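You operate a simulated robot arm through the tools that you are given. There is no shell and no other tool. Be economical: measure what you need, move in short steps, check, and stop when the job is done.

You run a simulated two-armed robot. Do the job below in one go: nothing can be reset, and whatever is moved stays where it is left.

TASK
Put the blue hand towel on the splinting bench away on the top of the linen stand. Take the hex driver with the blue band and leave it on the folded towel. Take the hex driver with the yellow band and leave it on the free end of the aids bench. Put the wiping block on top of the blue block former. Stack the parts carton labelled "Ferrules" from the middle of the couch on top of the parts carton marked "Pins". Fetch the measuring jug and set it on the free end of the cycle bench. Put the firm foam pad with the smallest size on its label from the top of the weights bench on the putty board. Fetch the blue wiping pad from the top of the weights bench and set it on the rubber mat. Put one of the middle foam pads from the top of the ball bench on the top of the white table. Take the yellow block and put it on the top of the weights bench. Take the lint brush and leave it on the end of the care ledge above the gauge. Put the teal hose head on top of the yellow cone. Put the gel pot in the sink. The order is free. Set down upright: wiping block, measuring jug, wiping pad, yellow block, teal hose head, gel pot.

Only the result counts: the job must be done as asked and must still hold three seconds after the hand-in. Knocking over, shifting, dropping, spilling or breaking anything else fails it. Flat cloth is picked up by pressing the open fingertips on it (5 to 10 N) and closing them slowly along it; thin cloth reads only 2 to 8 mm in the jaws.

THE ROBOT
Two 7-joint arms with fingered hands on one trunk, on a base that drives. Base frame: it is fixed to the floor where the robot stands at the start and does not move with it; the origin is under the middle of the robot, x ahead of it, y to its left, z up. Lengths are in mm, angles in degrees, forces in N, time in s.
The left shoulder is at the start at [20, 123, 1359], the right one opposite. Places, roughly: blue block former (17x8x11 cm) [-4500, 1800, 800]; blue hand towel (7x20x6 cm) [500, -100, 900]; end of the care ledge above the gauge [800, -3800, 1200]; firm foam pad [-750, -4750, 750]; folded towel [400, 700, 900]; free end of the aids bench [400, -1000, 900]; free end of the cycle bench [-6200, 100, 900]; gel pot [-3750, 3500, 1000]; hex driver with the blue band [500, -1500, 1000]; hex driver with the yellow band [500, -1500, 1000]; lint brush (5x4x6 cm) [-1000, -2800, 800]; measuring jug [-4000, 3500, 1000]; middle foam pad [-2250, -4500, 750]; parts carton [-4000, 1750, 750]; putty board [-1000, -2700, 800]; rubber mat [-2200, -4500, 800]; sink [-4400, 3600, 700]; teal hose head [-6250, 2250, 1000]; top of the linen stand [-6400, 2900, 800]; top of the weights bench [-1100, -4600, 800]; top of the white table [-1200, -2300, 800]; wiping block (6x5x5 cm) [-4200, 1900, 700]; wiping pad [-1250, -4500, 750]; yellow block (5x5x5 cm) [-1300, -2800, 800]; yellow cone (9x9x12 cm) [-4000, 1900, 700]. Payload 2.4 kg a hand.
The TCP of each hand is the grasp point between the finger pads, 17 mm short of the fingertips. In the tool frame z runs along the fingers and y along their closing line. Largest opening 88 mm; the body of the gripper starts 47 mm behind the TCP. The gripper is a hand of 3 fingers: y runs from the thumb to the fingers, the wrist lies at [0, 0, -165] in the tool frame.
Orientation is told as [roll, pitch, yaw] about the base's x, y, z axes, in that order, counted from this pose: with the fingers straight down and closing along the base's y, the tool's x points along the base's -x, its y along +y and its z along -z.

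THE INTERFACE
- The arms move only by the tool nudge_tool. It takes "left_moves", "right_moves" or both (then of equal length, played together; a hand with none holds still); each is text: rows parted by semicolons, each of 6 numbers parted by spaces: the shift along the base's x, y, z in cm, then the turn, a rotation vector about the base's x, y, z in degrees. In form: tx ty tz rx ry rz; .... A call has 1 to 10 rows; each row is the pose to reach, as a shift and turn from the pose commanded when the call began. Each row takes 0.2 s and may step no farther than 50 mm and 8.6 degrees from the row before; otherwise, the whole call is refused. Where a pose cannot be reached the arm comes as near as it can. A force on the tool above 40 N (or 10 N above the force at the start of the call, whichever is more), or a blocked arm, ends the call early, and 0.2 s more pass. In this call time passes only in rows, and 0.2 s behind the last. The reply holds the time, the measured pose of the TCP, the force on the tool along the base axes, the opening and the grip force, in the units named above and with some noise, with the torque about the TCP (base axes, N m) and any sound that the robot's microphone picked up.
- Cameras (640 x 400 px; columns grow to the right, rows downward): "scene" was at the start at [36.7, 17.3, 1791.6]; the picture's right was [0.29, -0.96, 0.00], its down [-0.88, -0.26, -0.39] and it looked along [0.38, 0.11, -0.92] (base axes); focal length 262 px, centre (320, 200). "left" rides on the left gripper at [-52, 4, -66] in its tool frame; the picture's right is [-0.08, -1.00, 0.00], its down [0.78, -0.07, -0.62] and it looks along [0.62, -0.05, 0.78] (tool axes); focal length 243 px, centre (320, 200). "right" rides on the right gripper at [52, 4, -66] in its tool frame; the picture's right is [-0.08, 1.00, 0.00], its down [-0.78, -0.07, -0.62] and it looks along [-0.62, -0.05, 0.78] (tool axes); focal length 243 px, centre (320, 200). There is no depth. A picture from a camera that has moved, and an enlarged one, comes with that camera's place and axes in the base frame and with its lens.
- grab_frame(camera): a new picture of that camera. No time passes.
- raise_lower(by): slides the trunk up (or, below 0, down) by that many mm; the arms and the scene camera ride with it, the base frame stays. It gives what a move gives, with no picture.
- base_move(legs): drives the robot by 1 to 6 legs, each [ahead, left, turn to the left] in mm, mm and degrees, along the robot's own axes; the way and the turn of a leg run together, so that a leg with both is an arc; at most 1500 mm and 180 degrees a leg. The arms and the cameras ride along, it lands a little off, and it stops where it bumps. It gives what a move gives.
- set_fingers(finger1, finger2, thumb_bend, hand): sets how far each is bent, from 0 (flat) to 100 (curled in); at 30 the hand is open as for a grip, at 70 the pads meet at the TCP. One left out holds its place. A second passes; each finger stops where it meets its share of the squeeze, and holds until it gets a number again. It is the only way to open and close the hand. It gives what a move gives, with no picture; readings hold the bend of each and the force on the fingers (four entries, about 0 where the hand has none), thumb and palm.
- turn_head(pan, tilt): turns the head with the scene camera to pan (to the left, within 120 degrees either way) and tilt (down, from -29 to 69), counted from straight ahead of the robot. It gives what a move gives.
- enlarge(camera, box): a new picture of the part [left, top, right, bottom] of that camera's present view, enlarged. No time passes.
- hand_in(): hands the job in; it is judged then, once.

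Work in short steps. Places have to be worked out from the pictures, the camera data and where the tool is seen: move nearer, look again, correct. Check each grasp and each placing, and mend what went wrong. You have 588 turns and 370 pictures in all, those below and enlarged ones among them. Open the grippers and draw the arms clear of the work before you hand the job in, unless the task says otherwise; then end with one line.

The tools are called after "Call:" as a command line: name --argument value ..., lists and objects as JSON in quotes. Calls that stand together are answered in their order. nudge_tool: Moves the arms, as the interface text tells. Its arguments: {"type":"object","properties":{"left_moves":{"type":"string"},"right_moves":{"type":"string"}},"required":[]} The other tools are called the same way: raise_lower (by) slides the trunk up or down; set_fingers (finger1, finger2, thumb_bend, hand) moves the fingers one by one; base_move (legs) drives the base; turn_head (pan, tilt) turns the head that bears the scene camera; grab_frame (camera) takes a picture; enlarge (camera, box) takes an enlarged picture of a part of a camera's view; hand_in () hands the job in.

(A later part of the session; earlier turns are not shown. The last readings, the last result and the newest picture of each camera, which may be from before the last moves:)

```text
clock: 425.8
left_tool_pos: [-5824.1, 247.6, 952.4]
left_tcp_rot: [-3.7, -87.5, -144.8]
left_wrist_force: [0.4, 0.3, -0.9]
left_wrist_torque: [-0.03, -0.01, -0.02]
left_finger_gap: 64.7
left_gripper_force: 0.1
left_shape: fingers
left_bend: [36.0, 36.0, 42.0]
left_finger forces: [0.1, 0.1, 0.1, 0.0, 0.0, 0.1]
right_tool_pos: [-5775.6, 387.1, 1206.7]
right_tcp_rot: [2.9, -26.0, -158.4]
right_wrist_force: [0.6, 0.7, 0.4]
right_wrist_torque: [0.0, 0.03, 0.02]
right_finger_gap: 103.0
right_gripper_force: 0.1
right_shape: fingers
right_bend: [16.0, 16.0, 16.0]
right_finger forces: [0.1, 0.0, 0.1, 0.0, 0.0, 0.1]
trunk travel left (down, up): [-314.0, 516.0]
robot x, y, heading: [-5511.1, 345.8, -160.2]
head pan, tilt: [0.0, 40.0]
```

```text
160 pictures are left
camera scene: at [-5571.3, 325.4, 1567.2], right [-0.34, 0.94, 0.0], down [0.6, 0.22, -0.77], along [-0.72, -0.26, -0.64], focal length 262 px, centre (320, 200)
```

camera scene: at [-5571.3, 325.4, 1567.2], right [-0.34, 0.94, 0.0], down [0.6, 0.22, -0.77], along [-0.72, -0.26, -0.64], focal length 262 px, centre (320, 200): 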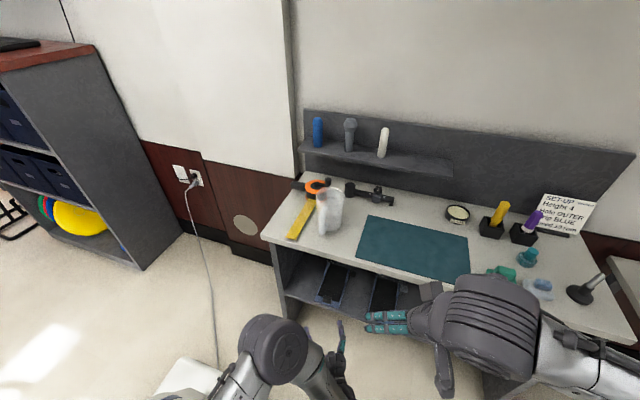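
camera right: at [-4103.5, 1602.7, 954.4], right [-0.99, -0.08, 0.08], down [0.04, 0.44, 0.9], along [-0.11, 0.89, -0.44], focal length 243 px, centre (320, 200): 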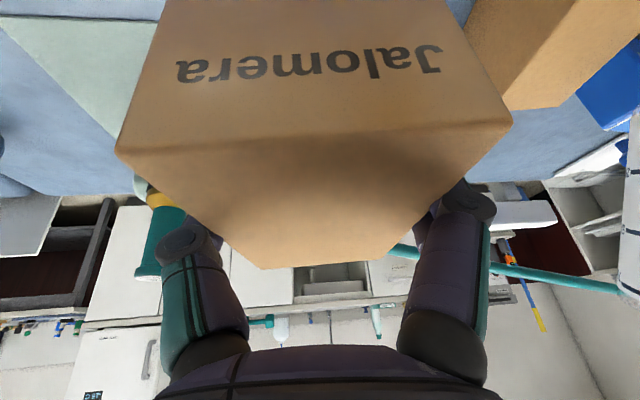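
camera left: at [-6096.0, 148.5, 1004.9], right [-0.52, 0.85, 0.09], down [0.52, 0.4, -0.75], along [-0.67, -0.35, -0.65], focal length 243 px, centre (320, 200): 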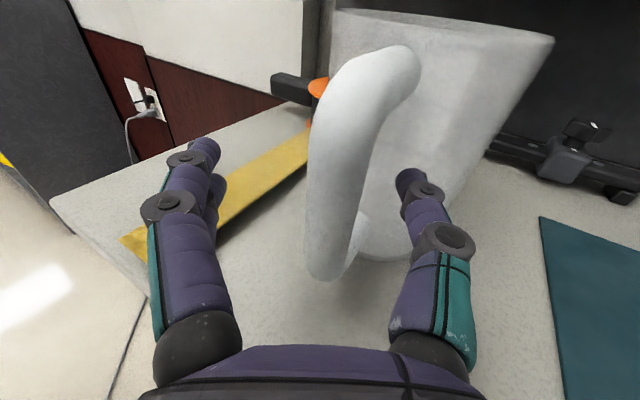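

Jug task done. Re-pose the left tool to point down before driving to the south part of the room.

Call:
nudge_tool --left_moves "0 0 2 4.9 -7 0; 0 0 4 9.8 -14 0; 0 0 6 14.7 -21 0; 0 0 8 19.6 -28 0; 0 0 10 24.5 -35 0; 0 0 12 29.4 -42 0; 0 0 14 34.3 -49 0; 0 0 15 39.2 -56 0; 0 0 16 44.1 -63 0; 0 0 16 49 -70 0"

Call:
base_move --legs '[[0, 0, 160.2], [1400, 0, 0], [1300, 0, 0]]'

Call:
turn_head --pan -60 --tilt 20

Call:
grab_frame --camera "scene"

```text
clock: 428.0
left_tool_pos: [-5826.6, 246.7, 1111.2]
left_tcp_rot: [-3.6, -1.7, -145.1]
left_wrist_force: [0.0, -0.2, 0.0]
left_wrist_torque: [0.0, -0.01, -0.01]
left_finger_gap: 64.2
left_gripper_force: 0.1
left_shape: fingers
left_bend: [36.0, 36.0, 42.0]
left_finger forces: [0.1, 0.1, 0.1, 0.0, 0.1, 0.0]
right_tool_pos: [-5776.9, 386.1, 1207.7]
right_tcp_rot: [2.9, -25.9, -158.4]
right_wrist_force: [0.0, -1.1, -0.1]
right_wrist_torque: [0.02, -0.04, -0.01]
right_finger_gap: 103.0
right_gripper_force: 0.0
right_shape: fingers
right_bend: [16.0, 16.0, 16.0]
right_finger forces: [0.0, 0.0, 0.0, 0.0, 0.0, 0.0]
trunk travel left (down, up): [-314.0, 516.0]
robot x, y, heading: [-5511.3, 345.9, -159.9]
head pan, tilt: [0.0, 40.0]
```

```text
clock: 432.4
left_tool_pos: [-5359.6, 43.1, 1109.9]
left_tcp_rot: [-4.0, -2.3, -45.2]
left_wrist_force: [-2.7, -30.0, -4.6]
left_wrist_torque: [0.43, 0.1, -0.41]
left_finger_gap: 58.7
left_gripper_force: 15.4
left_shape: fingers
left_bend: [37.0, 37.0, 42.0]
left_finger forces: [10.7, 20.6, 0.1, 0.0, 0.0, 0.1]
right_tool_pos: [-5504.3, 71.9, 1204.5]
right_tcp_rot: [3.2, -25.7, -58.9]
right_wrist_force: [-0.7, -0.4, 0.0]
right_wrist_torque: [0.0, 0.02, 0.01]
right_finger_gap: 103.1
right_gripper_force: 0.0
right_shape: fingers
right_bend: [16.0, 16.0, 16.0]
right_finger forces: [0.0, 0.1, 0.0, 0.0, 0.0, 0.1]
trunk travel left (down, up): [-314.0, 516.0]
robot x, y, heading: [-5508.8, 343.7, -60.5]
head pan, tilt: [0.0, 40.0]
stopped in leg 1: the force on the tool passed its limit (the readings are from after the stop); the commanded pose is now the measured one
```

```text
clock: 433.7
left_tool_pos: [-5359.9, 45.4, 1111.3]
left_tcp_rot: [-3.9, -2.1, -45.2]
left_wrist_force: [-1.5, -41.0, -2.3]
left_wrist_torque: [0.65, 0.08, -0.63]
left_finger_gap: 58.0
left_gripper_force: 20.3
left_shape: fingers
left_bend: [37.0, 37.0, 42.0]
left_finger forces: [15.0, 24.8, 0.0, 0.0, 0.1, 0.0]
right_tool_pos: [-5503.8, 71.8, 1204.2]
right_tcp_rot: [3.2, -25.6, -58.7]
right_wrist_force: [0.9, 0.6, 0.9]
right_wrist_torque: [0.0, 0.0, -0.02]
right_finger_gap: 102.8
right_gripper_force: 0.0
right_shape: fingers
right_bend: [16.0, 16.0, 16.0]
right_finger forces: [0.1, 0.0, 0.0, 0.1, 0.1, 0.1]
trunk travel left (down, up): [-314.0, 516.0]
robot x, y, heading: [-5509.5, 347.0, -60.4]
head pan, tilt: [-60.0, 20.0]
```

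```text
159 pictures are left
camera scene: at [-5567.3, 273.6, 1598.1], right [-0.86, 0.51, 0.0], down [0.17, 0.3, -0.94], along [-0.48, -0.81, -0.35], focal length 262 px, centre (320, 200)
```

scene: 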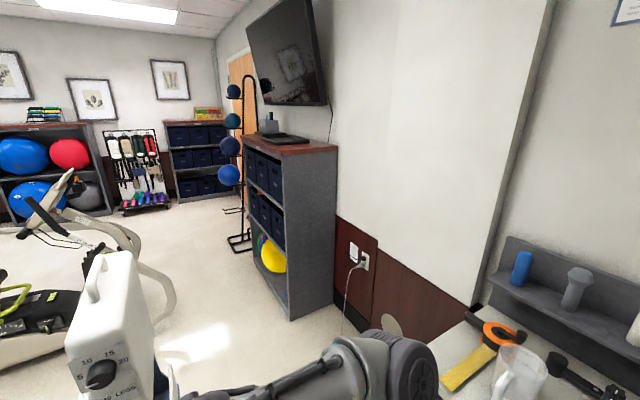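

The left hand brushed the stepper machine while turning. Turn back the other way (clockwise), which is clear, after moving off.

Call:
base_move --legs '[[0, 0, -40]]'

Call:
turn_head --pan 60 --tilt 30

Call:
grab_frame --camera "scene"

```text
clock: 436.0
left_tool_pos: [-5585.9, 22.4, 1112.8]
left_tcp_rot: [-4.1, -2.4, -85.4]
left_wrist_force: [0.3, -0.1, -0.6]
left_wrist_torque: [0.01, -0.02, -0.04]
left_finger_gap: 64.4
left_gripper_force: 0.0
left_shape: fingers
left_bend: [36.0, 36.0, 42.0]
left_finger forces: [0.0, 0.1, 0.1, 0.1, 0.0, 0.1]
right_tool_pos: [-5678.0, 137.1, 1206.5]
right_tcp_rot: [3.0, -26.0, -98.7]
right_wrist_force: [0.5, 0.0, -0.1]
right_wrist_torque: [0.01, 0.03, 0.02]
right_finger_gap: 103.1
right_gripper_force: 0.0
right_shape: fingers
right_bend: [16.0, 16.0, 16.0]
right_finger forces: [0.0, 0.1, 0.0, 0.0, 0.1, 0.1]
trunk travel left (down, up): [-314.0, 516.0]
robot x, y, heading: [-5512.7, 347.7, -100.5]
head pan, tilt: [-60.0, 20.0]
```

```text
clock: 438.0
left_tool_pos: [-5585.7, 22.2, 1113.1]
left_tcp_rot: [-4.2, -2.2, -85.3]
left_wrist_force: [0.3, 0.3, -0.9]
left_wrist_torque: [-0.01, 0.03, 0.02]
left_finger_gap: 64.4
left_gripper_force: 0.0
left_shape: fingers
left_bend: [36.0, 36.0, 42.0]
left_finger forces: [0.0, 0.0, 0.0, 0.0, 0.0, 0.1]
right_tool_pos: [-5676.9, 136.5, 1205.5]
right_tcp_rot: [3.0, -26.0, -98.7]
right_wrist_force: [-0.6, 0.2, 0.0]
right_wrist_torque: [-0.03, -0.01, -0.04]
right_finger_gap: 102.9
right_gripper_force: 0.1
right_shape: fingers
right_bend: [16.0, 16.0, 16.0]
right_finger forces: [0.0, 0.0, 0.0, 0.0, 0.0, 0.0]
trunk travel left (down, up): [-314.0, 516.0]
robot x, y, heading: [-5511.8, 347.7, -100.5]
head pan, tilt: [60.0, 30.0]
```

```text
158 pictures are left
camera scene: at [-5438.0, 306.7, 1582.5], right [-0.65, -0.76, 0.0], down [-0.38, 0.33, -0.87], along [0.66, -0.56, -0.5], focal length 262 px, centre (320, 200)
```

scene: 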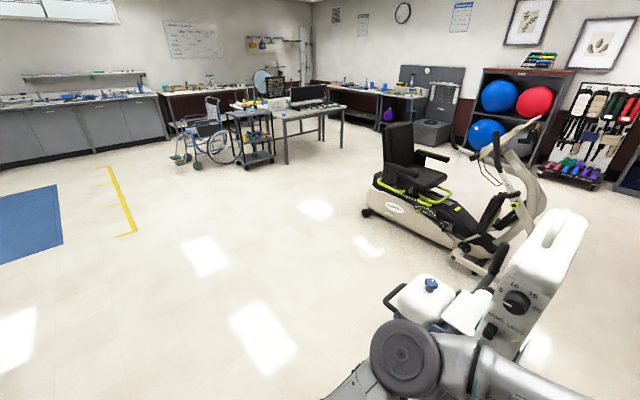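

Machine is undisturbed. Back away north first, then sidestep east and turn there.

Call:
base_move --legs '[[-350, 0, 0], [0, 1400, 0], [0, 0, 100.5], [1150, 0, 0]]'

Call:
turn_head --pan -60 --tilt 20

Call:
grab_frame --camera "scene"

```text
clock: 456.5
left_tool_pos: [-2588.8, 409.1, 1112.3]
left_tcp_rot: [-4.2, -2.4, 14.3]
left_wrist_force: [-0.8, 0.2, 0.3]
left_wrist_torque: [-0.04, 0.02, -0.02]
left_finger_gap: 64.8
left_gripper_force: 0.0
left_shape: fingers
left_bend: [36.0, 36.0, 42.0]
left_finger forces: [0.0, 0.0, 0.0, 0.0, 0.0, 0.0]
right_tool_pos: [-2686.8, 300.6, 1206.9]
right_tcp_rot: [3.0, -25.9, 0.9]
right_wrist_force: [-0.5, 0.0, -0.1]
right_wrist_torque: [0.02, -0.02, -0.01]
right_finger_gap: 102.8
right_gripper_force: 0.0
right_shape: fingers
right_bend: [16.0, 16.0, 16.0]
right_finger forces: [0.0, 0.0, 0.1, 0.0, 0.1, 0.0]
trunk travel left (down, up): [-314.0, 516.0]
robot x, y, heading: [-2921.5, 430.6, -0.7]
head pan, tilt: [60.0, 30.0]
```

```text
clock: 458.5
left_tool_pos: [-2588.4, 411.2, 1112.3]
left_tcp_rot: [-4.2, -2.3, 14.3]
left_wrist_force: [0.1, -0.3, 0.6]
left_wrist_torque: [-0.01, -0.02, 0.01]
left_finger_gap: 64.4
left_gripper_force: 0.0
left_shape: fingers
left_bend: [36.0, 36.0, 42.0]
left_finger forces: [0.0, 0.1, 0.1, 0.0, 0.0, 0.1]
right_tool_pos: [-2686.0, 299.9, 1206.5]
right_tcp_rot: [2.9, -25.9, 1.0]
right_wrist_force: [-0.9, 1.4, -0.4]
right_wrist_torque: [0.01, -0.02, -0.01]
right_finger_gap: 102.7
right_gripper_force: 0.1
right_shape: fingers
right_bend: [16.0, 16.0, 16.0]
right_finger forces: [0.0, 0.0, 0.1, 0.1, 0.0, 0.0]
trunk travel left (down, up): [-314.0, 516.0]
robot x, y, heading: [-2921.8, 427.4, -1.0]
head pan, tilt: [-60.0, 20.0]
```

```text
157 pictures are left
camera scene: at [-2893.8, 350.0, 1598.6], right [-0.87, -0.49, 0.0], down [-0.17, 0.3, -0.94], along [0.46, -0.82, -0.34], focal length 262 px, centre (320, 200)
```

scene: 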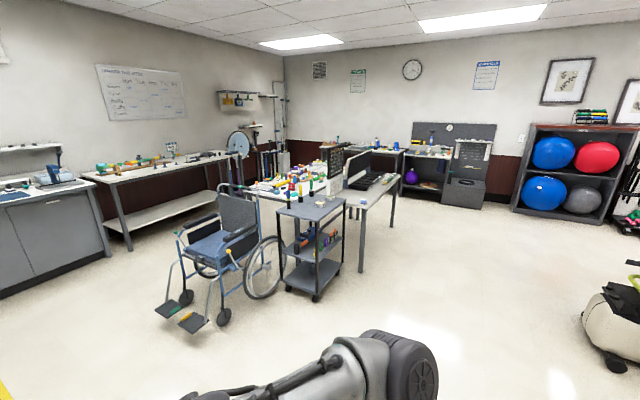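

Corridor at x≈-2900 is free. Turn south and drive down to y≈-3400.

Call:
base_move --legs '[[0, 0, -89], [1500, 0, 0], [1500, 0, 0], [800, 0, 0], [0, 0, 90]]'

Call:
turn_head --pan 40 --tilt 25

Call:
grab_frame --camera "scene"

Call:
turn_head --pan -40 --tilt 25

Call:
grab_frame --camera "scene"

```text
clock: 484.5
left_tool_pos: [-2584.8, -3391.5, 1111.4]
left_tcp_rot: [-4.2, -2.3, 14.8]
left_wrist_force: [-0.1, 0.3, 0.3]
left_wrist_torque: [0.0, -0.02, 0.0]
left_finger_gap: 64.6
left_gripper_force: 0.1
left_shape: fingers
left_bend: [36.0, 36.0, 42.0]
left_finger forces: [0.0, 0.0, 0.0, 0.1, 0.1, 0.0]
right_tool_pos: [-2680.1, -3502.2, 1206.1]
right_tcp_rot: [3.1, -25.9, 1.4]
right_wrist_force: [0.9, 0.3, -0.4]
right_wrist_torque: [-0.02, 0.0, 0.02]
right_finger_gap: 102.9
right_gripper_force: 0.0
right_shape: fingers
right_bend: [16.0, 16.0, 16.0]
right_finger forces: [0.0, 0.1, 0.1, 0.1, 0.0, 0.0]
trunk travel left (down, up): [-314.0, 516.0]
robot x, y, heading: [-2919.1, -3371.6, -0.5]
head pan, tilt: [-60.0, 20.0]
```

```text
clock: 486.3
left_tool_pos: [-2583.1, -3391.5, 1112.4]
left_tcp_rot: [-4.3, -2.4, 14.8]
left_wrist_force: [0.0, -0.5, -0.7]
left_wrist_torque: [0.01, 0.04, 0.01]
left_finger_gap: 64.4
left_gripper_force: 0.1
left_shape: fingers
left_bend: [36.0, 36.0, 42.0]
left_finger forces: [0.1, 0.0, 0.0, 0.0, 0.0, 0.1]
right_tool_pos: [-2680.2, -3501.7, 1206.3]
right_tcp_rot: [3.0, -25.9, 1.3]
right_wrist_force: [0.3, 0.9, -0.4]
right_wrist_torque: [-0.01, 0.03, 0.02]
right_finger_gap: 103.1
right_gripper_force: 0.1
right_shape: fingers
right_bend: [16.0, 16.0, 16.0]
right_finger forces: [0.0, 0.0, 0.0, 0.0, 0.0, 0.0]
trunk travel left (down, up): [-314.0, 516.0]
robot x, y, heading: [-2912.3, -3375.9, -0.7]
head pan, tilt: [40.0, 25.0]
```

```text
156 pictures are left
camera scene: at [-2863.2, -3314.7, 1590.5], right [0.64, -0.77, 0.0], down [-0.33, -0.27, -0.91], along [0.7, 0.58, -0.42], focal length 262 px, centre (320, 200)
```

scene: 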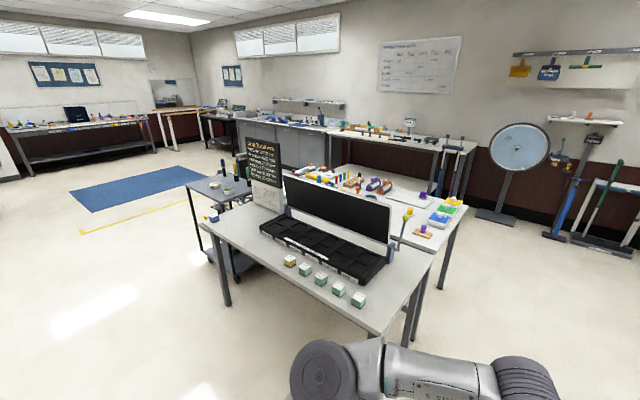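

```text
clock: 487.8
left_tool_pos: [-2583.7, -3391.0, 1112.6]
left_tcp_rot: [-4.2, -2.4, 14.8]
left_wrist_force: [0.7, 0.1, -0.4]
left_wrist_torque: [-0.01, 0.03, -0.02]
left_finger_gap: 64.3
left_gripper_force: 0.1
left_shape: fingers
left_bend: [36.0, 36.0, 42.0]
left_finger forces: [0.0, 0.0, 0.1, 0.0, 0.0, 0.1]
right_tool_pos: [-2680.7, -3500.6, 1207.1]
right_tcp_rot: [3.0, -25.8, 1.5]
right_wrist_force: [-1.2, -0.4, -0.3]
right_wrist_torque: [-0.02, -0.04, -0.02]
right_finger_gap: 102.8
right_gripper_force: 0.1
right_shape: fingers
right_bend: [16.0, 16.0, 16.0]
right_finger forces: [0.1, 0.0, 0.0, 0.0, 0.0, 0.0]
trunk travel left (down, up): [-314.0, 516.0]
robot x, y, heading: [-2915.5, -3376.0, -0.6]
head pan, tilt: [-40.0, 25.0]
```

```text
155 pictures are left
camera scene: at [-2864.2, -3433.0, 1590.5], right [-0.65, -0.76, 0.0], down [-0.32, 0.27, -0.91], along [0.69, -0.59, -0.42], focal length 262 px, centre (320, 200)
```

scene: 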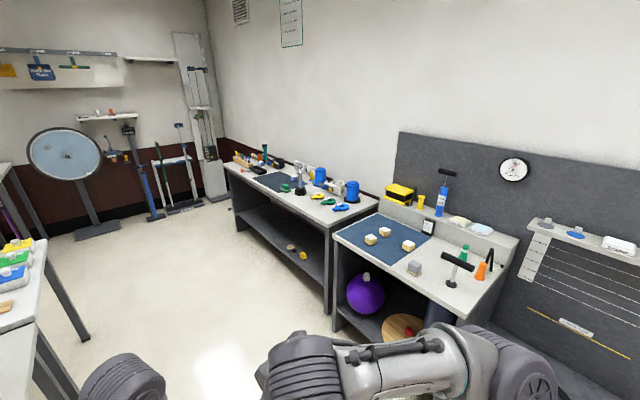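

Ball bench, weights bench and the white table with blocks are in view. Drive east between them to the south side of the white table.

Call:
base_move --legs '[[0, -170, 0.6], [1500, 0, 0], [230, 0, 0], [0, 0, 90]]'

Call:
turn_head --pan 0 --tilt 35

Call:
grab_frame --camera "scene"

```text
clock: 501.5
left_tool_pos: [-1175.3, -3199.4, 1111.2]
left_tcp_rot: [-4.3, -2.3, 106.1]
left_wrist_force: [-0.4, -0.6, -0.2]
left_wrist_torque: [0.01, 0.02, -0.01]
left_finger_gap: 64.3
left_gripper_force: 0.0
left_shape: fingers
left_bend: [36.0, 36.0, 42.0]
left_finger forces: [0.0, 0.0, 0.0, 0.0, 0.0, 0.0]
right_tool_pos: [-1062.0, -3294.2, 1206.1]
right_tcp_rot: [3.0, -25.8, 92.6]
right_wrist_force: [0.0, 0.3, -1.8]
right_wrist_torque: [0.0, -0.04, 0.0]
right_finger_gap: 103.0
right_gripper_force: 0.1
right_shape: fingers
right_bend: [16.0, 16.0, 16.0]
right_finger forces: [0.0, 0.1, 0.1, 0.1, 0.0, 0.0]
trunk travel left (down, up): [-314.0, 516.0]
robot x, y, heading: [-1184.0, -3533.0, 90.4]
head pan, tilt: [-40.0, 25.0]
```

```text
clock: 502.6
left_tool_pos: [-1175.7, -3200.6, 1112.0]
left_tcp_rot: [-4.2, -2.2, 106.2]
left_wrist_force: [0.2, 0.7, 0.0]
left_wrist_torque: [0.01, -0.01, 0.01]
left_finger_gap: 64.7
left_gripper_force: 0.0
left_shape: fingers
left_bend: [36.0, 36.0, 42.0]
left_finger forces: [0.0, 0.1, 0.0, 0.0, 0.0, 0.0]
right_tool_pos: [-1061.7, -3294.0, 1205.6]
right_tcp_rot: [3.0, -25.9, 92.6]
right_wrist_force: [0.2, 0.1, -0.4]
right_wrist_torque: [-0.01, -0.01, -0.01]
right_finger_gap: 103.1
right_gripper_force: 0.0
right_shape: fingers
right_bend: [16.0, 16.0, 16.0]
right_finger forces: [0.1, 0.1, 0.0, 0.1, 0.0, 0.0]
trunk travel left (down, up): [-314.0, 516.0]
robot x, y, heading: [-1185.0, -3531.2, 90.7]
head pan, tilt: [0.0, 35.0]
```

```text
154 pictures are left
camera scene: at [-1185.3, -3463.1, 1574.7], right [1.0, 0.01, 0.0], down [0.01, -0.57, -0.82], along [-0.01, 0.82, -0.57], focal length 262 px, centre (320, 200)
```

scene: 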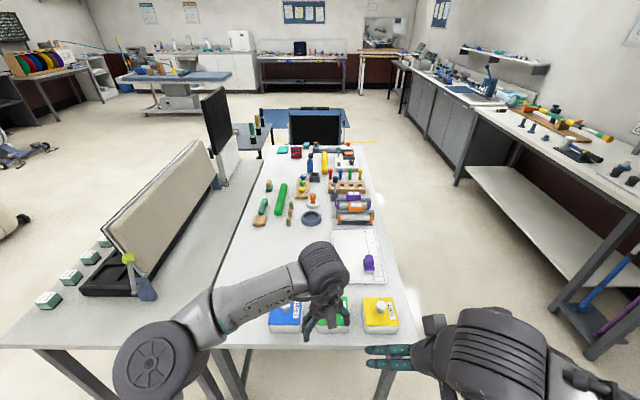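

Call:
enlarge --camera "scene" --box '[230, 200, 430, 345]'

Call:
enlarge --camera "scene" --box '[240, 130, 400, 240]'

```text
2.76 times, centred on (330, 272) of scene
camera zoom: at [-1185.3, -3463.1, 1574.7], right [1.0, 0.01, 0.0], down [0.01, -0.57, -0.82], along [-0.01, 0.82, -0.57], focal length 724 px, centre (292, 0)
```

zoom: 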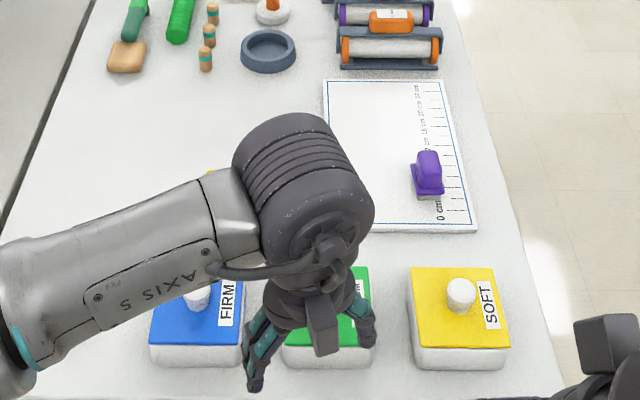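

```text
3.64 times, centred on (320, 185) of scene
camera zoom: at [-1185.3, -3463.1, 1574.7], right [1.0, 0.01, 0.0], down [0.01, -0.57, -0.82], along [-0.01, 0.82, -0.57], focal length 955 px, centre (320, 254)
```

zoom: 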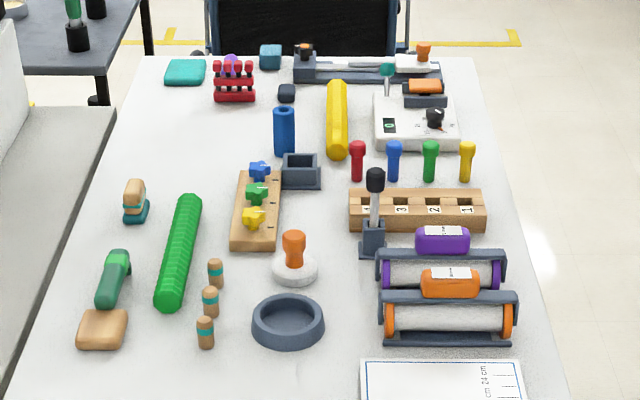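

Purple lint brush lies on the putty board (~[-1006,-2792]); the yellow block is behind my arm (~[-1303,-2787]). Straighten yaw, roll to the table edge and lower the trunk.

Call:
nudge_tool --left_moves "-2 -1 2 0 0 -8; -4 -2 3 0 0 -16" --right_moves "0 0 0 0 0 -1; 0 0 0 0 0 -2"

Call:
base_move --legs '[[160, -30, -0.7]]'

Call:
nudge_tool --left_moves "-1.5 0 0 8 0 0; -3 0 0 16 0 0; -4.5 0 0 24 0 0; -6 0 0 32 0 0; -7.5 0 0 40 0 0; -9 0 0 48 0 0; -9 0 0 56 0 0" --right_moves "0 1 0 8 0 0; 0 2 0 16 0 0; 0 3 0 24 0 0; 0 4 0 30 0 0; 0 5 0 30 0 0; 0 5 0 30 0 0; 0 5 0 30 0 0"

Call:
raise_lower --by -120

Call:
grab_frame --camera "scene"

```text
clock: 503.1
left_tool_pos: [-1213.9, -3221.1, 1142.9]
left_tcp_rot: [-4.1, -2.3, 90.0]
left_wrist_force: [0.1, 0.1, -0.8]
left_wrist_torque: [0.0, -0.01, -0.01]
left_finger_gap: 64.6
left_gripper_force: 0.0
left_shape: fingers
left_bend: [36.0, 36.0, 42.0]
left_finger forces: [0.0, 0.0, 0.0, 0.1, 0.1, 0.0]
right_tool_pos: [-1060.8, -3295.3, 1205.8]
right_tcp_rot: [2.8, -25.8, 90.7]
right_wrist_force: [-0.6, 0.4, -0.3]
right_wrist_torque: [0.0, 0.01, 0.0]
right_finger_gap: 102.9
right_gripper_force: 0.0
right_shape: fingers
right_bend: [16.0, 16.0, 16.0]
right_finger forces: [0.0, 0.0, 0.2, 0.1, 0.0, 0.1]
trunk travel left (down, up): [-314.0, 516.0]
robot x, y, heading: [-1184.5, -3531.9, 90.8]
head pan, tilt: [0.0, 35.0]
```

```text
clock: 504.6
left_tool_pos: [-1181.6, -3059.3, 1141.7]
left_tcp_rot: [-4.3, -2.3, 89.4]
left_wrist_force: [0.1, 0.2, 0.8]
left_wrist_torque: [0.0, 0.01, -0.04]
left_finger_gap: 64.6
left_gripper_force: 0.0
left_shape: fingers
left_bend: [36.0, 36.0, 42.0]
left_finger forces: [0.1, 0.0, 0.0, 0.0, 0.1, 0.0]
right_tool_pos: [-1028.9, -3134.7, 1204.6]
right_tcp_rot: [3.0, -25.9, 89.8]
right_wrist_force: [0.6, -0.9, -0.3]
right_wrist_torque: [0.0, -0.01, 0.0]
right_finger_gap: 102.6
right_gripper_force: 0.2
right_shape: fingers
right_bend: [16.0, 16.0, 16.0]
right_finger forces: [0.0, 0.0, 0.0, 0.0, 0.0, 0.1]
trunk travel left (down, up): [-314.0, 516.0]
robot x, y, heading: [-1157.0, -3374.1, 90.3]
head pan, tilt: [0.0, 35.0]
```

```text
clock: 506.2
left_tool_pos: [-1272.1, -3060.5, 1142.1]
left_tcp_rot: [-3.3, -58.5, 88.6]
left_wrist_force: [0.1, -0.3, -0.7]
left_wrist_torque: [-0.01, 0.0, -0.01]
left_finger_gap: 64.4
left_gripper_force: 0.0
left_shape: fingers
left_bend: [36.0, 36.0, 42.0]
left_finger forces: [0.0, 0.0, 0.0, 0.1, 0.1, 0.0]
right_tool_pos: [-1030.3, -3086.2, 1205.5]
right_tcp_rot: [3.0, -56.0, 89.7]
right_wrist_force: [0.4, -0.5, 0.3]
right_wrist_torque: [0.0, 0.0, -0.02]
right_finger_gap: 102.9
right_gripper_force: 0.0
right_shape: fingers
right_bend: [16.0, 16.0, 16.0]
right_finger forces: [0.1, 0.0, 0.1, 0.1, 0.1, 0.0]
trunk travel left (down, up): [-314.0, 516.0]
robot x, y, heading: [-1158.2, -3372.4, 90.1]
head pan, tilt: [0.0, 35.0]
```

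```text
clock: 507.7
left_tool_pos: [-1273.5, -3060.6, 1023.5]
left_tcp_rot: [-3.2, -58.3, 88.7]
left_wrist_force: [0.3, -1.1, -0.2]
left_wrist_torque: [0.01, 0.02, 0.0]
left_finger_gap: 64.6
left_gripper_force: 0.0
left_shape: fingers
left_bend: [36.0, 36.0, 42.0]
left_finger forces: [0.0, 0.1, 0.0, 0.1, 0.0, 0.0]
right_tool_pos: [-1030.8, -3085.9, 1084.5]
right_tcp_rot: [3.1, -55.9, 89.9]
right_wrist_force: [-0.6, 0.3, 0.6]
right_wrist_torque: [0.02, 0.01, 0.03]
right_finger_gap: 102.8
right_gripper_force: 0.0
right_shape: fingers
right_bend: [16.0, 16.0, 16.0]
right_finger forces: [0.1, 0.0, 0.1, 0.0, 0.1, 0.0]
trunk travel left (down, up): [-194.0, 636.0]
robot x, y, heading: [-1155.8, -3371.1, 90.1]
head pan, tilt: [0.0, 35.0]
```

```text
151 pictures are left
camera scene: at [-1155.9, -3303.5, 1454.8], right [1.0, 0.0, 0.0], down [0.0, -0.57, -0.82], along [0.0, 0.82, -0.57], focal length 262 px, centre (320, 200)
```

scene: 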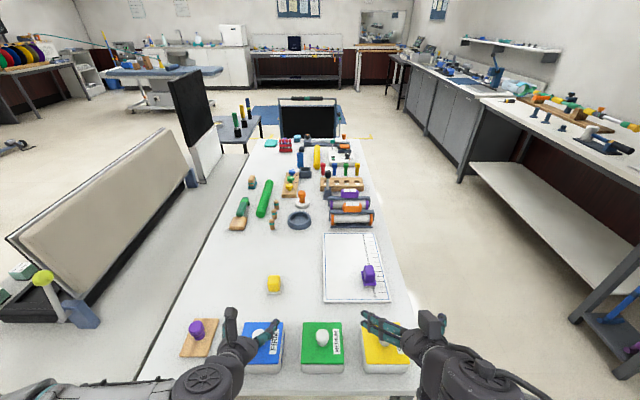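

Call:
enlarge --camera "scene" --box '[250, 230, 400, 320]'

Call:
grab_frame --camera "left"

Call:
grab_frame --camera "right"

```text
4.27 times, centred on (325, 275) of scene
camera zoom: at [-1155.9, -3303.5, 1454.8], right [1.0, 0.0, 0.0], down [0.0, -0.57, -0.82], along [0.0, 0.82, -0.57], focal length 1120 px, centre (299, -120)
```

zoom: 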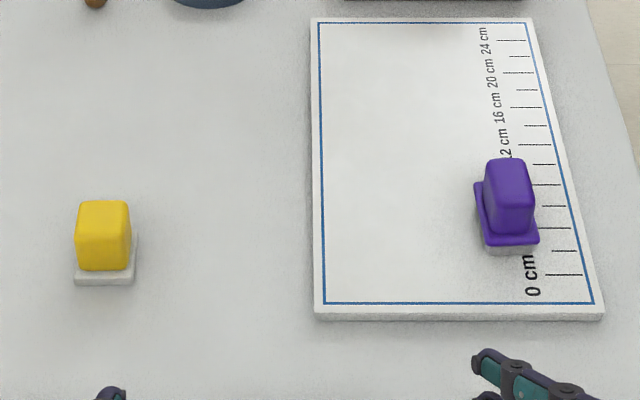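

```text
149 pictures are left
camera left: at [-1281.5, -3087.4, 1104.2], right [0.99, -0.02, 0.1], down [0.01, -0.94, -0.34], along [0.1, 0.34, -0.94], focal length 243 px, centre (320, 200)
```

left: 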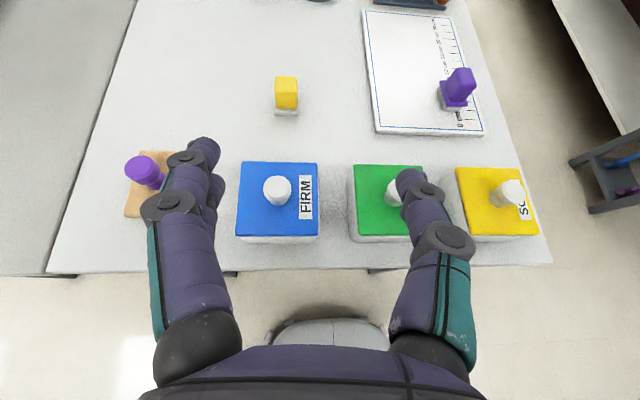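

```text
148 pictures are left
camera right: at [-1030.8, -3170.0, 1079.6], right [-0.99, 0.01, 0.1], down [0.1, -0.07, 0.99], along [0.01, 1.0, 0.07], focal length 243 px, centre (320, 200)
```

right: 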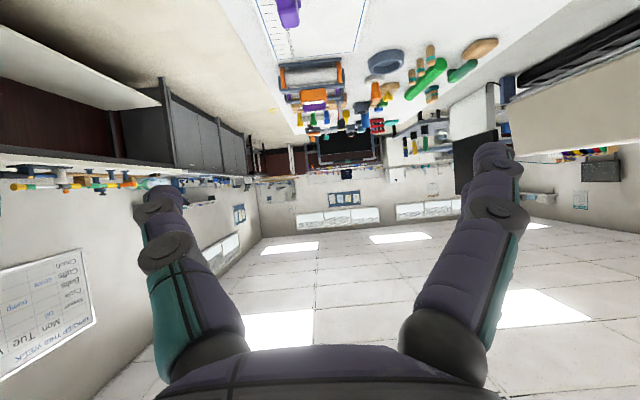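

Reduce tilt to 45° to clear the box knobs and bring the left hand to a pre-grasp above the yellow block.

Call:
nudge_tool --left_moves "-0.5 3 0 -6.5 0 0; -1 6 -1 -13 0 0; -1.5 9 -4 -13 0 0; -2 12 -8 -13 0 0; -2.2 15.5 -11 -13 0 0; -2.2 16 -12.5 -13 0 0"

Call:
set_fingers --hand "left" --finger1 28 --finger2 28 --thumb_bend 28

Call:
grab_frame --camera "left"

Call:
enlarge --camera "scene" --box '[200, 230, 350, 330]'

```text
refused: row 4 steps farther than a row can; nothing moved
```

```text
clock: 508.7
left_tool_pos: [-1272.1, -3060.6, 1022.6]
left_tcp_rot: [-3.2, -58.3, 88.8]
left_wrist_force: [-0.7, 0.6, 0.1]
left_wrist_torque: [-0.01, -0.03, 0.03]
left_finger_gap: 87.0
left_gripper_force: 0.0
left_shape: fingers
left_bend: [28.0, 28.0, 28.0]
left_finger forces: [0.1, 0.0, 0.0, 0.0, 0.0, 0.0]
right_tool_pos: [-1030.0, -3087.0, 1085.4]
right_tcp_rot: [3.0, -55.9, 89.9]
right_wrist_force: [-0.7, -0.2, -0.2]
right_wrist_torque: [0.04, 0.02, 0.01]
right_finger_gap: 102.9
right_gripper_force: 0.0
right_shape: fingers
right_bend: [16.0, 16.0, 16.0]
right_finger forces: [0.0, 0.0, 0.0, 0.1, 0.0, 0.1]
trunk travel left (down, up): [-194.0, 636.0]
robot x, y, heading: [-1151.3, -3368.6, 89.9]
head pan, tilt: [0.0, 35.0]
```

```text
147 pictures are left
camera left: at [-1281.6, -3087.4, 1104.1], right [0.99, -0.02, 0.1], down [0.01, -0.94, -0.34], along [0.1, 0.34, -0.94], focal length 243 px, centre (320, 200)
```

left: 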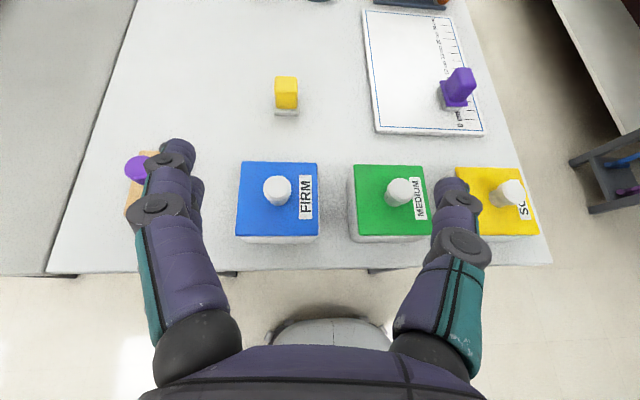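

```text
4.00 times, centred on (275, 280) of scene
camera zoom: at [-1155.9, -3303.4, 1454.7], right [1.0, 0.0, 0.0], down [0.0, -0.57, -0.82], along [0.0, 0.82, -0.57], focal length 1050 px, centre (500, -120)
```

zoom: 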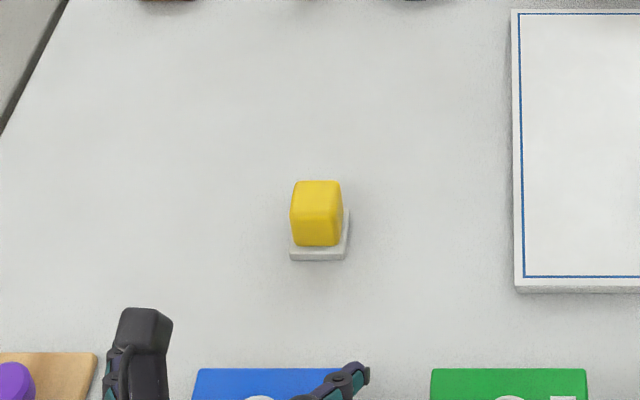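

Call:
nudge_tool --left_moves "-0.5 3 0 -6.5 0 0; -1 6 -1 -13 0 0; -1.5 9 -4 -13 0 0; -2 12 -7 -13 0 0; -2.2 14.5 -10 -13 0 0; -2.2 16 -12.5 -13 0 0"

Call:
grab_frame --camera "left"

```text
clock: 510.1
left_tool_pos: [-1294.3, -2899.3, 898.3]
left_tcp_rot: [-3.5, -45.4, 89.0]
left_wrist_force: [-0.2, -0.1, -0.3]
left_wrist_torque: [0.04, -0.01, -0.04]
left_finger_gap: 87.0
left_gripper_force: 0.1
left_shape: fingers
left_bend: [28.0, 28.0, 28.0]
left_finger forces: [0.1, 0.1, 0.0, 0.0, 0.0, 0.1]
right_tool_pos: [-1030.2, -3086.1, 1085.1]
right_tcp_rot: [3.0, -55.9, 89.9]
right_wrist_force: [0.5, 0.2, 0.1]
right_wrist_torque: [-0.04, 0.02, 0.01]
right_finger_gap: 103.2
right_gripper_force: 0.0
right_shape: fingers
right_bend: [16.0, 16.0, 16.0]
right_finger forces: [0.1, 0.0, 0.0, 0.1, 0.0, 0.0]
trunk travel left (down, up): [-194.0, 636.0]
robot x, y, heading: [-1152.6, -3370.7, 90.0]
head pan, tilt: [0.0, 35.0]
```

```text
145 pictures are left
camera left: at [-1304.2, -2908.5, 983.1], right [0.99, 0.0, 0.1], down [0.01, -0.99, -0.12], along [0.1, 0.12, -0.99], focal length 243 px, centre (320, 200)
```

left: 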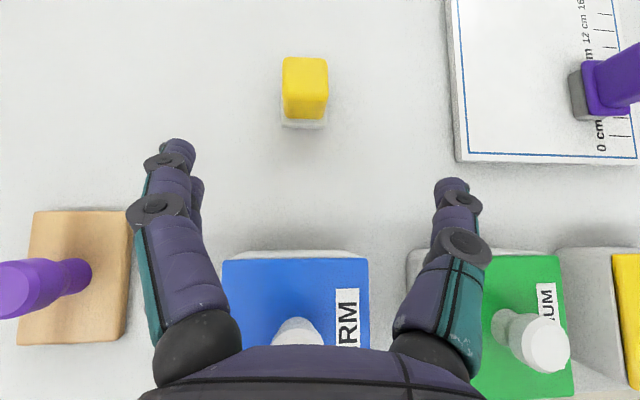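

Table top is actually near z≈722, block at [-1299,-2778]. The base can slide further in between the table legs; move forward 115 mm and re-look.

Call:
base_move --legs '[[115, 40, 0]]'

Call:
nudge_tool --left_moves "0 -4 0 -7.5 0 0; 0 -8 0 -15 0 0; 0.4 -8 -4 -15 0 0; 0.4 -8 -8 -15 0 0"

Call:
grab_frame --camera "left"

Call:
grab_frame --camera "scene"

```text
clock: 511.3
left_tool_pos: [-1335.0, -2785.5, 897.2]
left_tcp_rot: [-3.7, -45.3, 89.1]
left_wrist_force: [-0.1, 1.0, 0.7]
left_wrist_torque: [-0.01, -0.03, 0.03]
left_finger_gap: 86.8
left_gripper_force: 0.0
left_shape: fingers
left_bend: [28.0, 28.0, 28.0]
left_finger forces: [0.0, 0.0, 0.0, 0.1, 0.0, 0.0]
right_tool_pos: [-1071.3, -2970.1, 1086.2]
right_tcp_rot: [3.0, -55.9, 89.9]
right_wrist_force: [1.0, 0.2, 0.1]
right_wrist_torque: [-0.03, 0.06, 0.0]
right_finger_gap: 103.4
right_gripper_force: 0.1
right_shape: fingers
right_bend: [16.0, 16.0, 16.0]
right_finger forces: [0.0, 0.1, 0.0, 0.0, 0.0, 0.1]
trunk travel left (down, up): [-194.0, 636.0]
robot x, y, heading: [-1193.6, -3255.9, 90.3]
head pan, tilt: [0.0, 35.0]
```

```text
clock: 512.3
left_tool_pos: [-1331.4, -2865.3, 817.3]
left_tcp_rot: [-3.8, -30.3, 89.3]
left_wrist_force: [0.4, 0.5, -0.1]
left_wrist_torque: [0.0, 0.01, 0.0]
left_finger_gap: 87.1
left_gripper_force: 0.0
left_shape: fingers
left_bend: [28.0, 28.0, 28.0]
left_finger forces: [0.1, 0.1, 0.0, 0.2, 0.0, 0.1]
right_tool_pos: [-1070.6, -2971.9, 1086.9]
right_tcp_rot: [3.0, -55.9, 89.9]
right_wrist_force: [0.5, -0.4, 0.4]
right_wrist_torque: [0.0, 0.01, 0.02]
right_finger_gap: 102.9
right_gripper_force: 0.2
right_shape: fingers
right_bend: [16.0, 16.0, 16.0]
right_finger forces: [0.0, 0.0, 0.1, 0.0, 0.1, 0.0]
trunk travel left (down, up): [-194.0, 636.0]
robot x, y, heading: [-1198.4, -3258.2, 90.0]
head pan, tilt: [0.0, 35.0]
```

```text
144 pictures are left
camera left: at [-1340.8, -2852.3, 903.4], right [0.99, 0.03, 0.1], down [0.01, -0.99, 0.15], along [0.1, -0.14, -0.98], focal length 243 px, centre (320, 200)
```

left: 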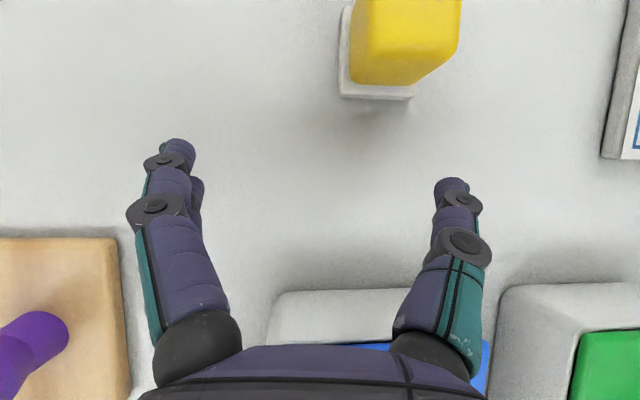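

```text
143 pictures are left
camera scene: at [-1196.1, -3188.1, 1454.7], right [1.0, 0.0, 0.0], down [0.0, -0.57, -0.82], along [0.0, 0.82, -0.57], focal length 262 px, centre (320, 200)
```

scene: 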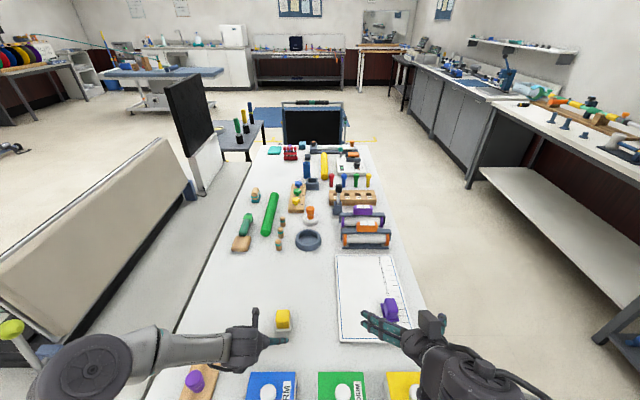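

Shift the left hand right 40 mm and forward 40 mm, then check again.

Call:
nudge_tool --left_moves "2 2 0 0 3.5 0; 4 4 0 0 3.5 0"

Call:
grab_frame --camera "left"

```text
clock: 512.9
left_tool_pos: [-1292.1, -2825.6, 818.2]
left_tcp_rot: [0.2, -30.1, 87.2]
left_wrist_force: [-0.2, 0.1, 0.4]
left_wrist_torque: [-0.01, 0.02, -0.02]
left_finger_gap: 86.9
left_gripper_force: 0.1
left_shape: fingers
left_bend: [28.0, 28.0, 28.0]
left_finger forces: [0.0, 0.1, 0.1, 0.1, 0.1, 0.0]
right_tool_pos: [-1070.0, -2971.2, 1086.1]
right_tcp_rot: [3.1, -55.9, 89.8]
right_wrist_force: [0.4, -0.2, 0.4]
right_wrist_torque: [0.0, -0.02, -0.01]
right_finger_gap: 102.9
right_gripper_force: 0.0
right_shape: fingers
right_bend: [16.0, 16.0, 16.0]
right_finger forces: [0.0, 0.0, 0.0, 0.1, 0.0, 0.1]
trunk travel left (down, up): [-194.0, 636.0]
robot x, y, heading: [-1197.6, -3255.0, 90.0]
head pan, tilt: [0.0, 35.0]
```

```text
142 pictures are left
camera left: at [-1295.7, -2812.3, 903.7], right [1.0, 0.03, 0.04], down [0.02, -0.99, 0.14], along [0.04, -0.14, -0.99], focal length 243 px, centre (320, 200)
```

left: 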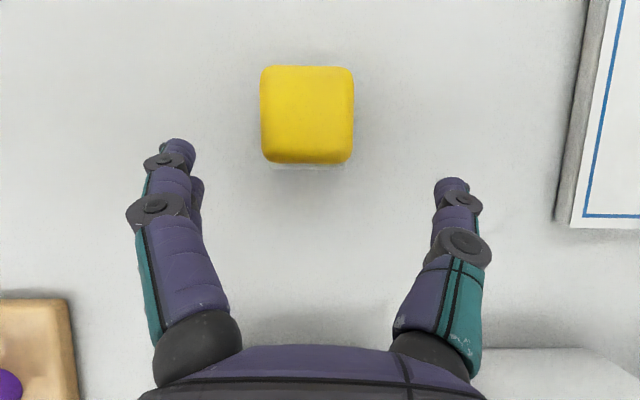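

Block centred at [-1298,-2784]. Advance along the axis and grip.

Call:
nudge_tool --left_moves "-0.6 1.5 -2.6 0 0 0; -0.6 3 -5.2 0 0 0; -0.6 4.1 -7 0 0 0"

Call:
set_fingers --hand "left" --finger1 70 --finger2 70 --thumb_bend 70

Call:
nudge_tool --left_moves "0 0 1 0 0 0; 0 -0.5 4 0 0 0; 0 -2 8 0 0 0; 0 -4 12 0 0 0; 0 -7 15 0 0 0"

Call:
grab_frame --camera "left"

```text
clock: 513.6
left_tool_pos: [-1294.7, -2789.6, 769.5]
left_tcp_rot: [-0.1, -31.3, 87.3]
left_wrist_force: [1.5, -10.4, 22.8]
left_wrist_torque: [-0.08, 0.28, 0.12]
left_finger_gap: 97.9
left_gripper_force: 11.3
left_shape: fingers
left_bend: [25.0, 11.0, 22.0]
left_finger forces: [2.7, 10.5, 0.0, 0.1, 9.0, 0.1]
right_tool_pos: [-1070.9, -2973.5, 1086.8]
right_tcp_rot: [3.1, -56.0, 89.9]
right_wrist_force: [0.0, 0.3, -0.1]
right_wrist_torque: [-0.02, 0.0, 0.0]
right_finger_gap: 102.9
right_gripper_force: 0.1
right_shape: fingers
right_bend: [16.0, 16.0, 16.0]
right_finger forces: [0.0, 0.1, 0.0, 0.0, 0.0, 0.0]
trunk travel left (down, up): [-194.0, 636.0]
robot x, y, heading: [-1196.9, -3255.1, 90.0]
head pan, tilt: [0.0, 35.0]
stopped in row 3 (left hand): the force on the tool passed its limit (the readings are from after the stop); the commanded pose is now the measured one
```

```text
clock: 514.6
left_tool_pos: [-1294.9, -2791.6, 767.8]
left_tcp_rot: [0.1, -31.3, 87.4]
left_wrist_force: [2.2, -1.5, 38.2]
left_wrist_torque: [0.09, 0.1, 0.13]
left_finger_gap: 97.4
left_gripper_force: 19.2
left_shape: fingers
left_bend: [27.0, 10.0, 25.0]
left_finger forces: [11.4, 9.0, 0.0, 0.1, 18.0, 0.0]
right_tool_pos: [-1068.6, -2974.6, 1088.1]
right_tcp_rot: [3.2, -56.1, 89.9]
right_wrist_force: [0.4, 0.3, 0.5]
right_wrist_torque: [0.0, -0.03, 0.01]
right_finger_gap: 102.9
right_gripper_force: 0.0
right_shape: fingers
right_bend: [16.0, 16.0, 16.0]
right_finger forces: [0.0, 0.0, 0.0, 0.1, 0.0, 0.1]
trunk travel left (down, up): [-194.0, 636.0]
robot x, y, heading: [-1193.7, -3254.3, 90.1]
head pan, tilt: [0.0, 35.0]
```

```text
clock: 515.8
left_tool_pos: [-1294.5, -2860.7, 915.2]
left_tcp_rot: [0.1, -31.0, 87.3]
left_wrist_force: [-0.7, -0.3, 0.4]
left_wrist_torque: [-0.01, -0.01, 0.0]
left_finger_gap: 71.1
left_gripper_force: 0.0
left_shape: fingers
left_bend: [38.0, 23.0, 35.0]
left_finger forces: [0.0, 0.0, 0.0, 0.1, 0.0, 0.0]
right_tool_pos: [-1070.9, -2972.3, 1086.4]
right_tcp_rot: [3.0, -56.0, 90.0]
right_wrist_force: [-0.3, -0.4, -0.4]
right_wrist_torque: [-0.02, -0.03, 0.03]
right_finger_gap: 103.1
right_gripper_force: 0.1
right_shape: fingers
right_bend: [16.0, 16.0, 16.0]
right_finger forces: [0.1, 0.1, 0.0, 0.0, 0.0, 0.0]
trunk travel left (down, up): [-194.0, 636.0]
robot x, y, heading: [-1196.8, -3259.6, 90.1]
head pan, tilt: [0.0, 35.0]
```

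```text
141 pictures are left
camera left: at [-1299.9, -2848.6, 1001.0], right [1.0, 0.03, 0.04], down [0.02, -0.99, 0.13], along [0.05, -0.13, -0.99], focal length 243 px, centre (320, 200)
```

left: 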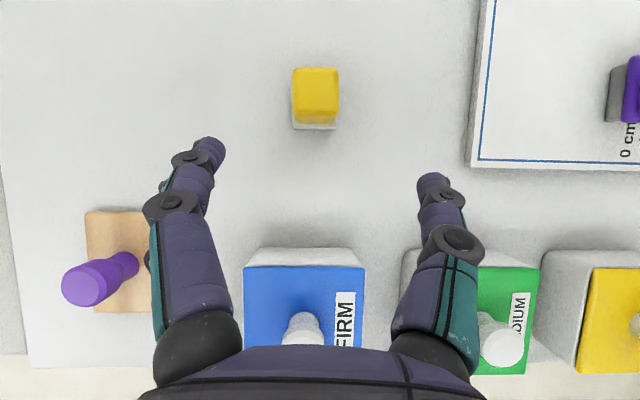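

The table top is at z≈755, so I was too low. Reopen and go to z≈781 this time.

Call:
set_fingers --hand "left" --finger1 28 --finger2 28 --thumb_bend 28

Call:
nudge_tool --left_moves "0 0.5 -3 0 0 0; 0 2.5 -6.5 0 0 0; 0 4.6 -10 0 0 0; 0 6.5 -13.4 0 0 0"

Call:
set_fingers --hand "left" --finger1 70 --finger2 70 --thumb_bend 70

Call:
grab_frame --camera "left"

```text
clock: 516.8
left_tool_pos: [-1294.8, -2860.8, 915.0]
left_tcp_rot: [0.0, -31.0, 87.3]
left_wrist_force: [0.7, 0.0, 0.1]
left_wrist_torque: [0.01, 0.01, 0.0]
left_finger_gap: 86.9
left_gripper_force: 0.0
left_shape: fingers
left_bend: [28.0, 28.0, 28.0]
left_finger forces: [0.0, 0.0, 0.0, 0.1, 0.1, 0.0]
right_tool_pos: [-1072.2, -2970.6, 1086.3]
right_tcp_rot: [2.9, -55.9, 89.8]
right_wrist_force: [0.8, 0.0, 0.1]
right_wrist_torque: [0.03, -0.02, -0.02]
right_finger_gap: 103.1
right_gripper_force: 0.1
right_shape: fingers
right_bend: [16.0, 16.0, 16.0]
right_finger forces: [0.0, 0.1, 0.0, 0.0, 0.0, 0.0]
trunk travel left (down, up): [-194.0, 636.0]
robot x, y, heading: [-1198.2, -3256.1, 90.0]
head pan, tilt: [0.0, 35.0]
```

```text
clock: 517.8
left_tool_pos: [-1296.2, -2794.7, 782.3]
left_tcp_rot: [0.2, -31.0, 87.3]
left_wrist_force: [0.4, 0.2, -0.2]
left_wrist_torque: [-0.04, 0.01, 0.02]
left_finger_gap: 87.1
left_gripper_force: 0.0
left_shape: fingers
left_bend: [28.0, 28.0, 28.0]
left_finger forces: [0.1, 0.1, 0.0, 0.0, 0.0, 0.0]
right_tool_pos: [-1069.6, -2971.2, 1086.2]
right_tcp_rot: [3.0, -55.9, 89.9]
right_wrist_force: [0.8, -0.3, 0.1]
right_wrist_torque: [0.02, -0.03, -0.03]
right_finger_gap: 103.2
right_gripper_force: 0.1
right_shape: fingers
right_bend: [16.0, 16.0, 16.0]
right_finger forces: [0.0, 0.1, 0.0, 0.0, 0.0, 0.0]
trunk travel left (down, up): [-194.0, 636.0]
robot x, y, heading: [-1196.0, -3260.8, 90.0]
head pan, tilt: [0.0, 35.0]
```

```text
clock: 518.8
left_tool_pos: [-1295.7, -2795.2, 783.6]
left_tcp_rot: [0.0, -31.1, 87.4]
left_wrist_force: [-3.8, 4.0, 16.9]
left_wrist_torque: [0.17, 0.53, -0.04]
left_finger_gap: 31.3
left_gripper_force: 18.3
left_shape: fingers
left_bend: [55.0, 55.0, 60.0]
left_finger forces: [8.4, 18.1, 0.0, 0.1, 9.9, 0.0]
right_tool_pos: [-1070.6, -2972.1, 1087.7]
right_tcp_rot: [2.9, -56.0, 89.9]
right_wrist_force: [-0.3, 1.2, -0.2]
right_wrist_torque: [0.03, -0.02, -0.03]
right_finger_gap: 103.1
right_gripper_force: 0.1
right_shape: fingers
right_bend: [16.0, 16.0, 16.0]
right_finger forces: [0.0, 0.0, 0.1, 0.1, 0.1, 0.1]
trunk travel left (down, up): [-194.0, 636.0]
robot x, y, heading: [-1197.2, -3261.1, 90.1]
head pan, tilt: [0.0, 35.0]
```

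```text
140 pictures are left
camera left: at [-1300.6, -2783.0, 869.2], right [1.0, 0.03, 0.04], down [0.02, -0.99, 0.13], along [0.05, -0.13, -0.99], focal length 243 px, centre (320, 200)
```

left: 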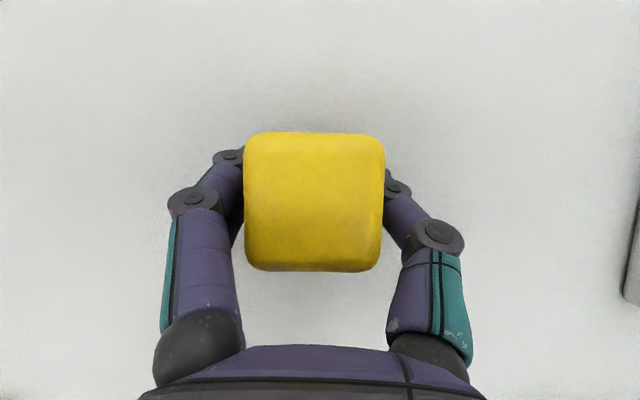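

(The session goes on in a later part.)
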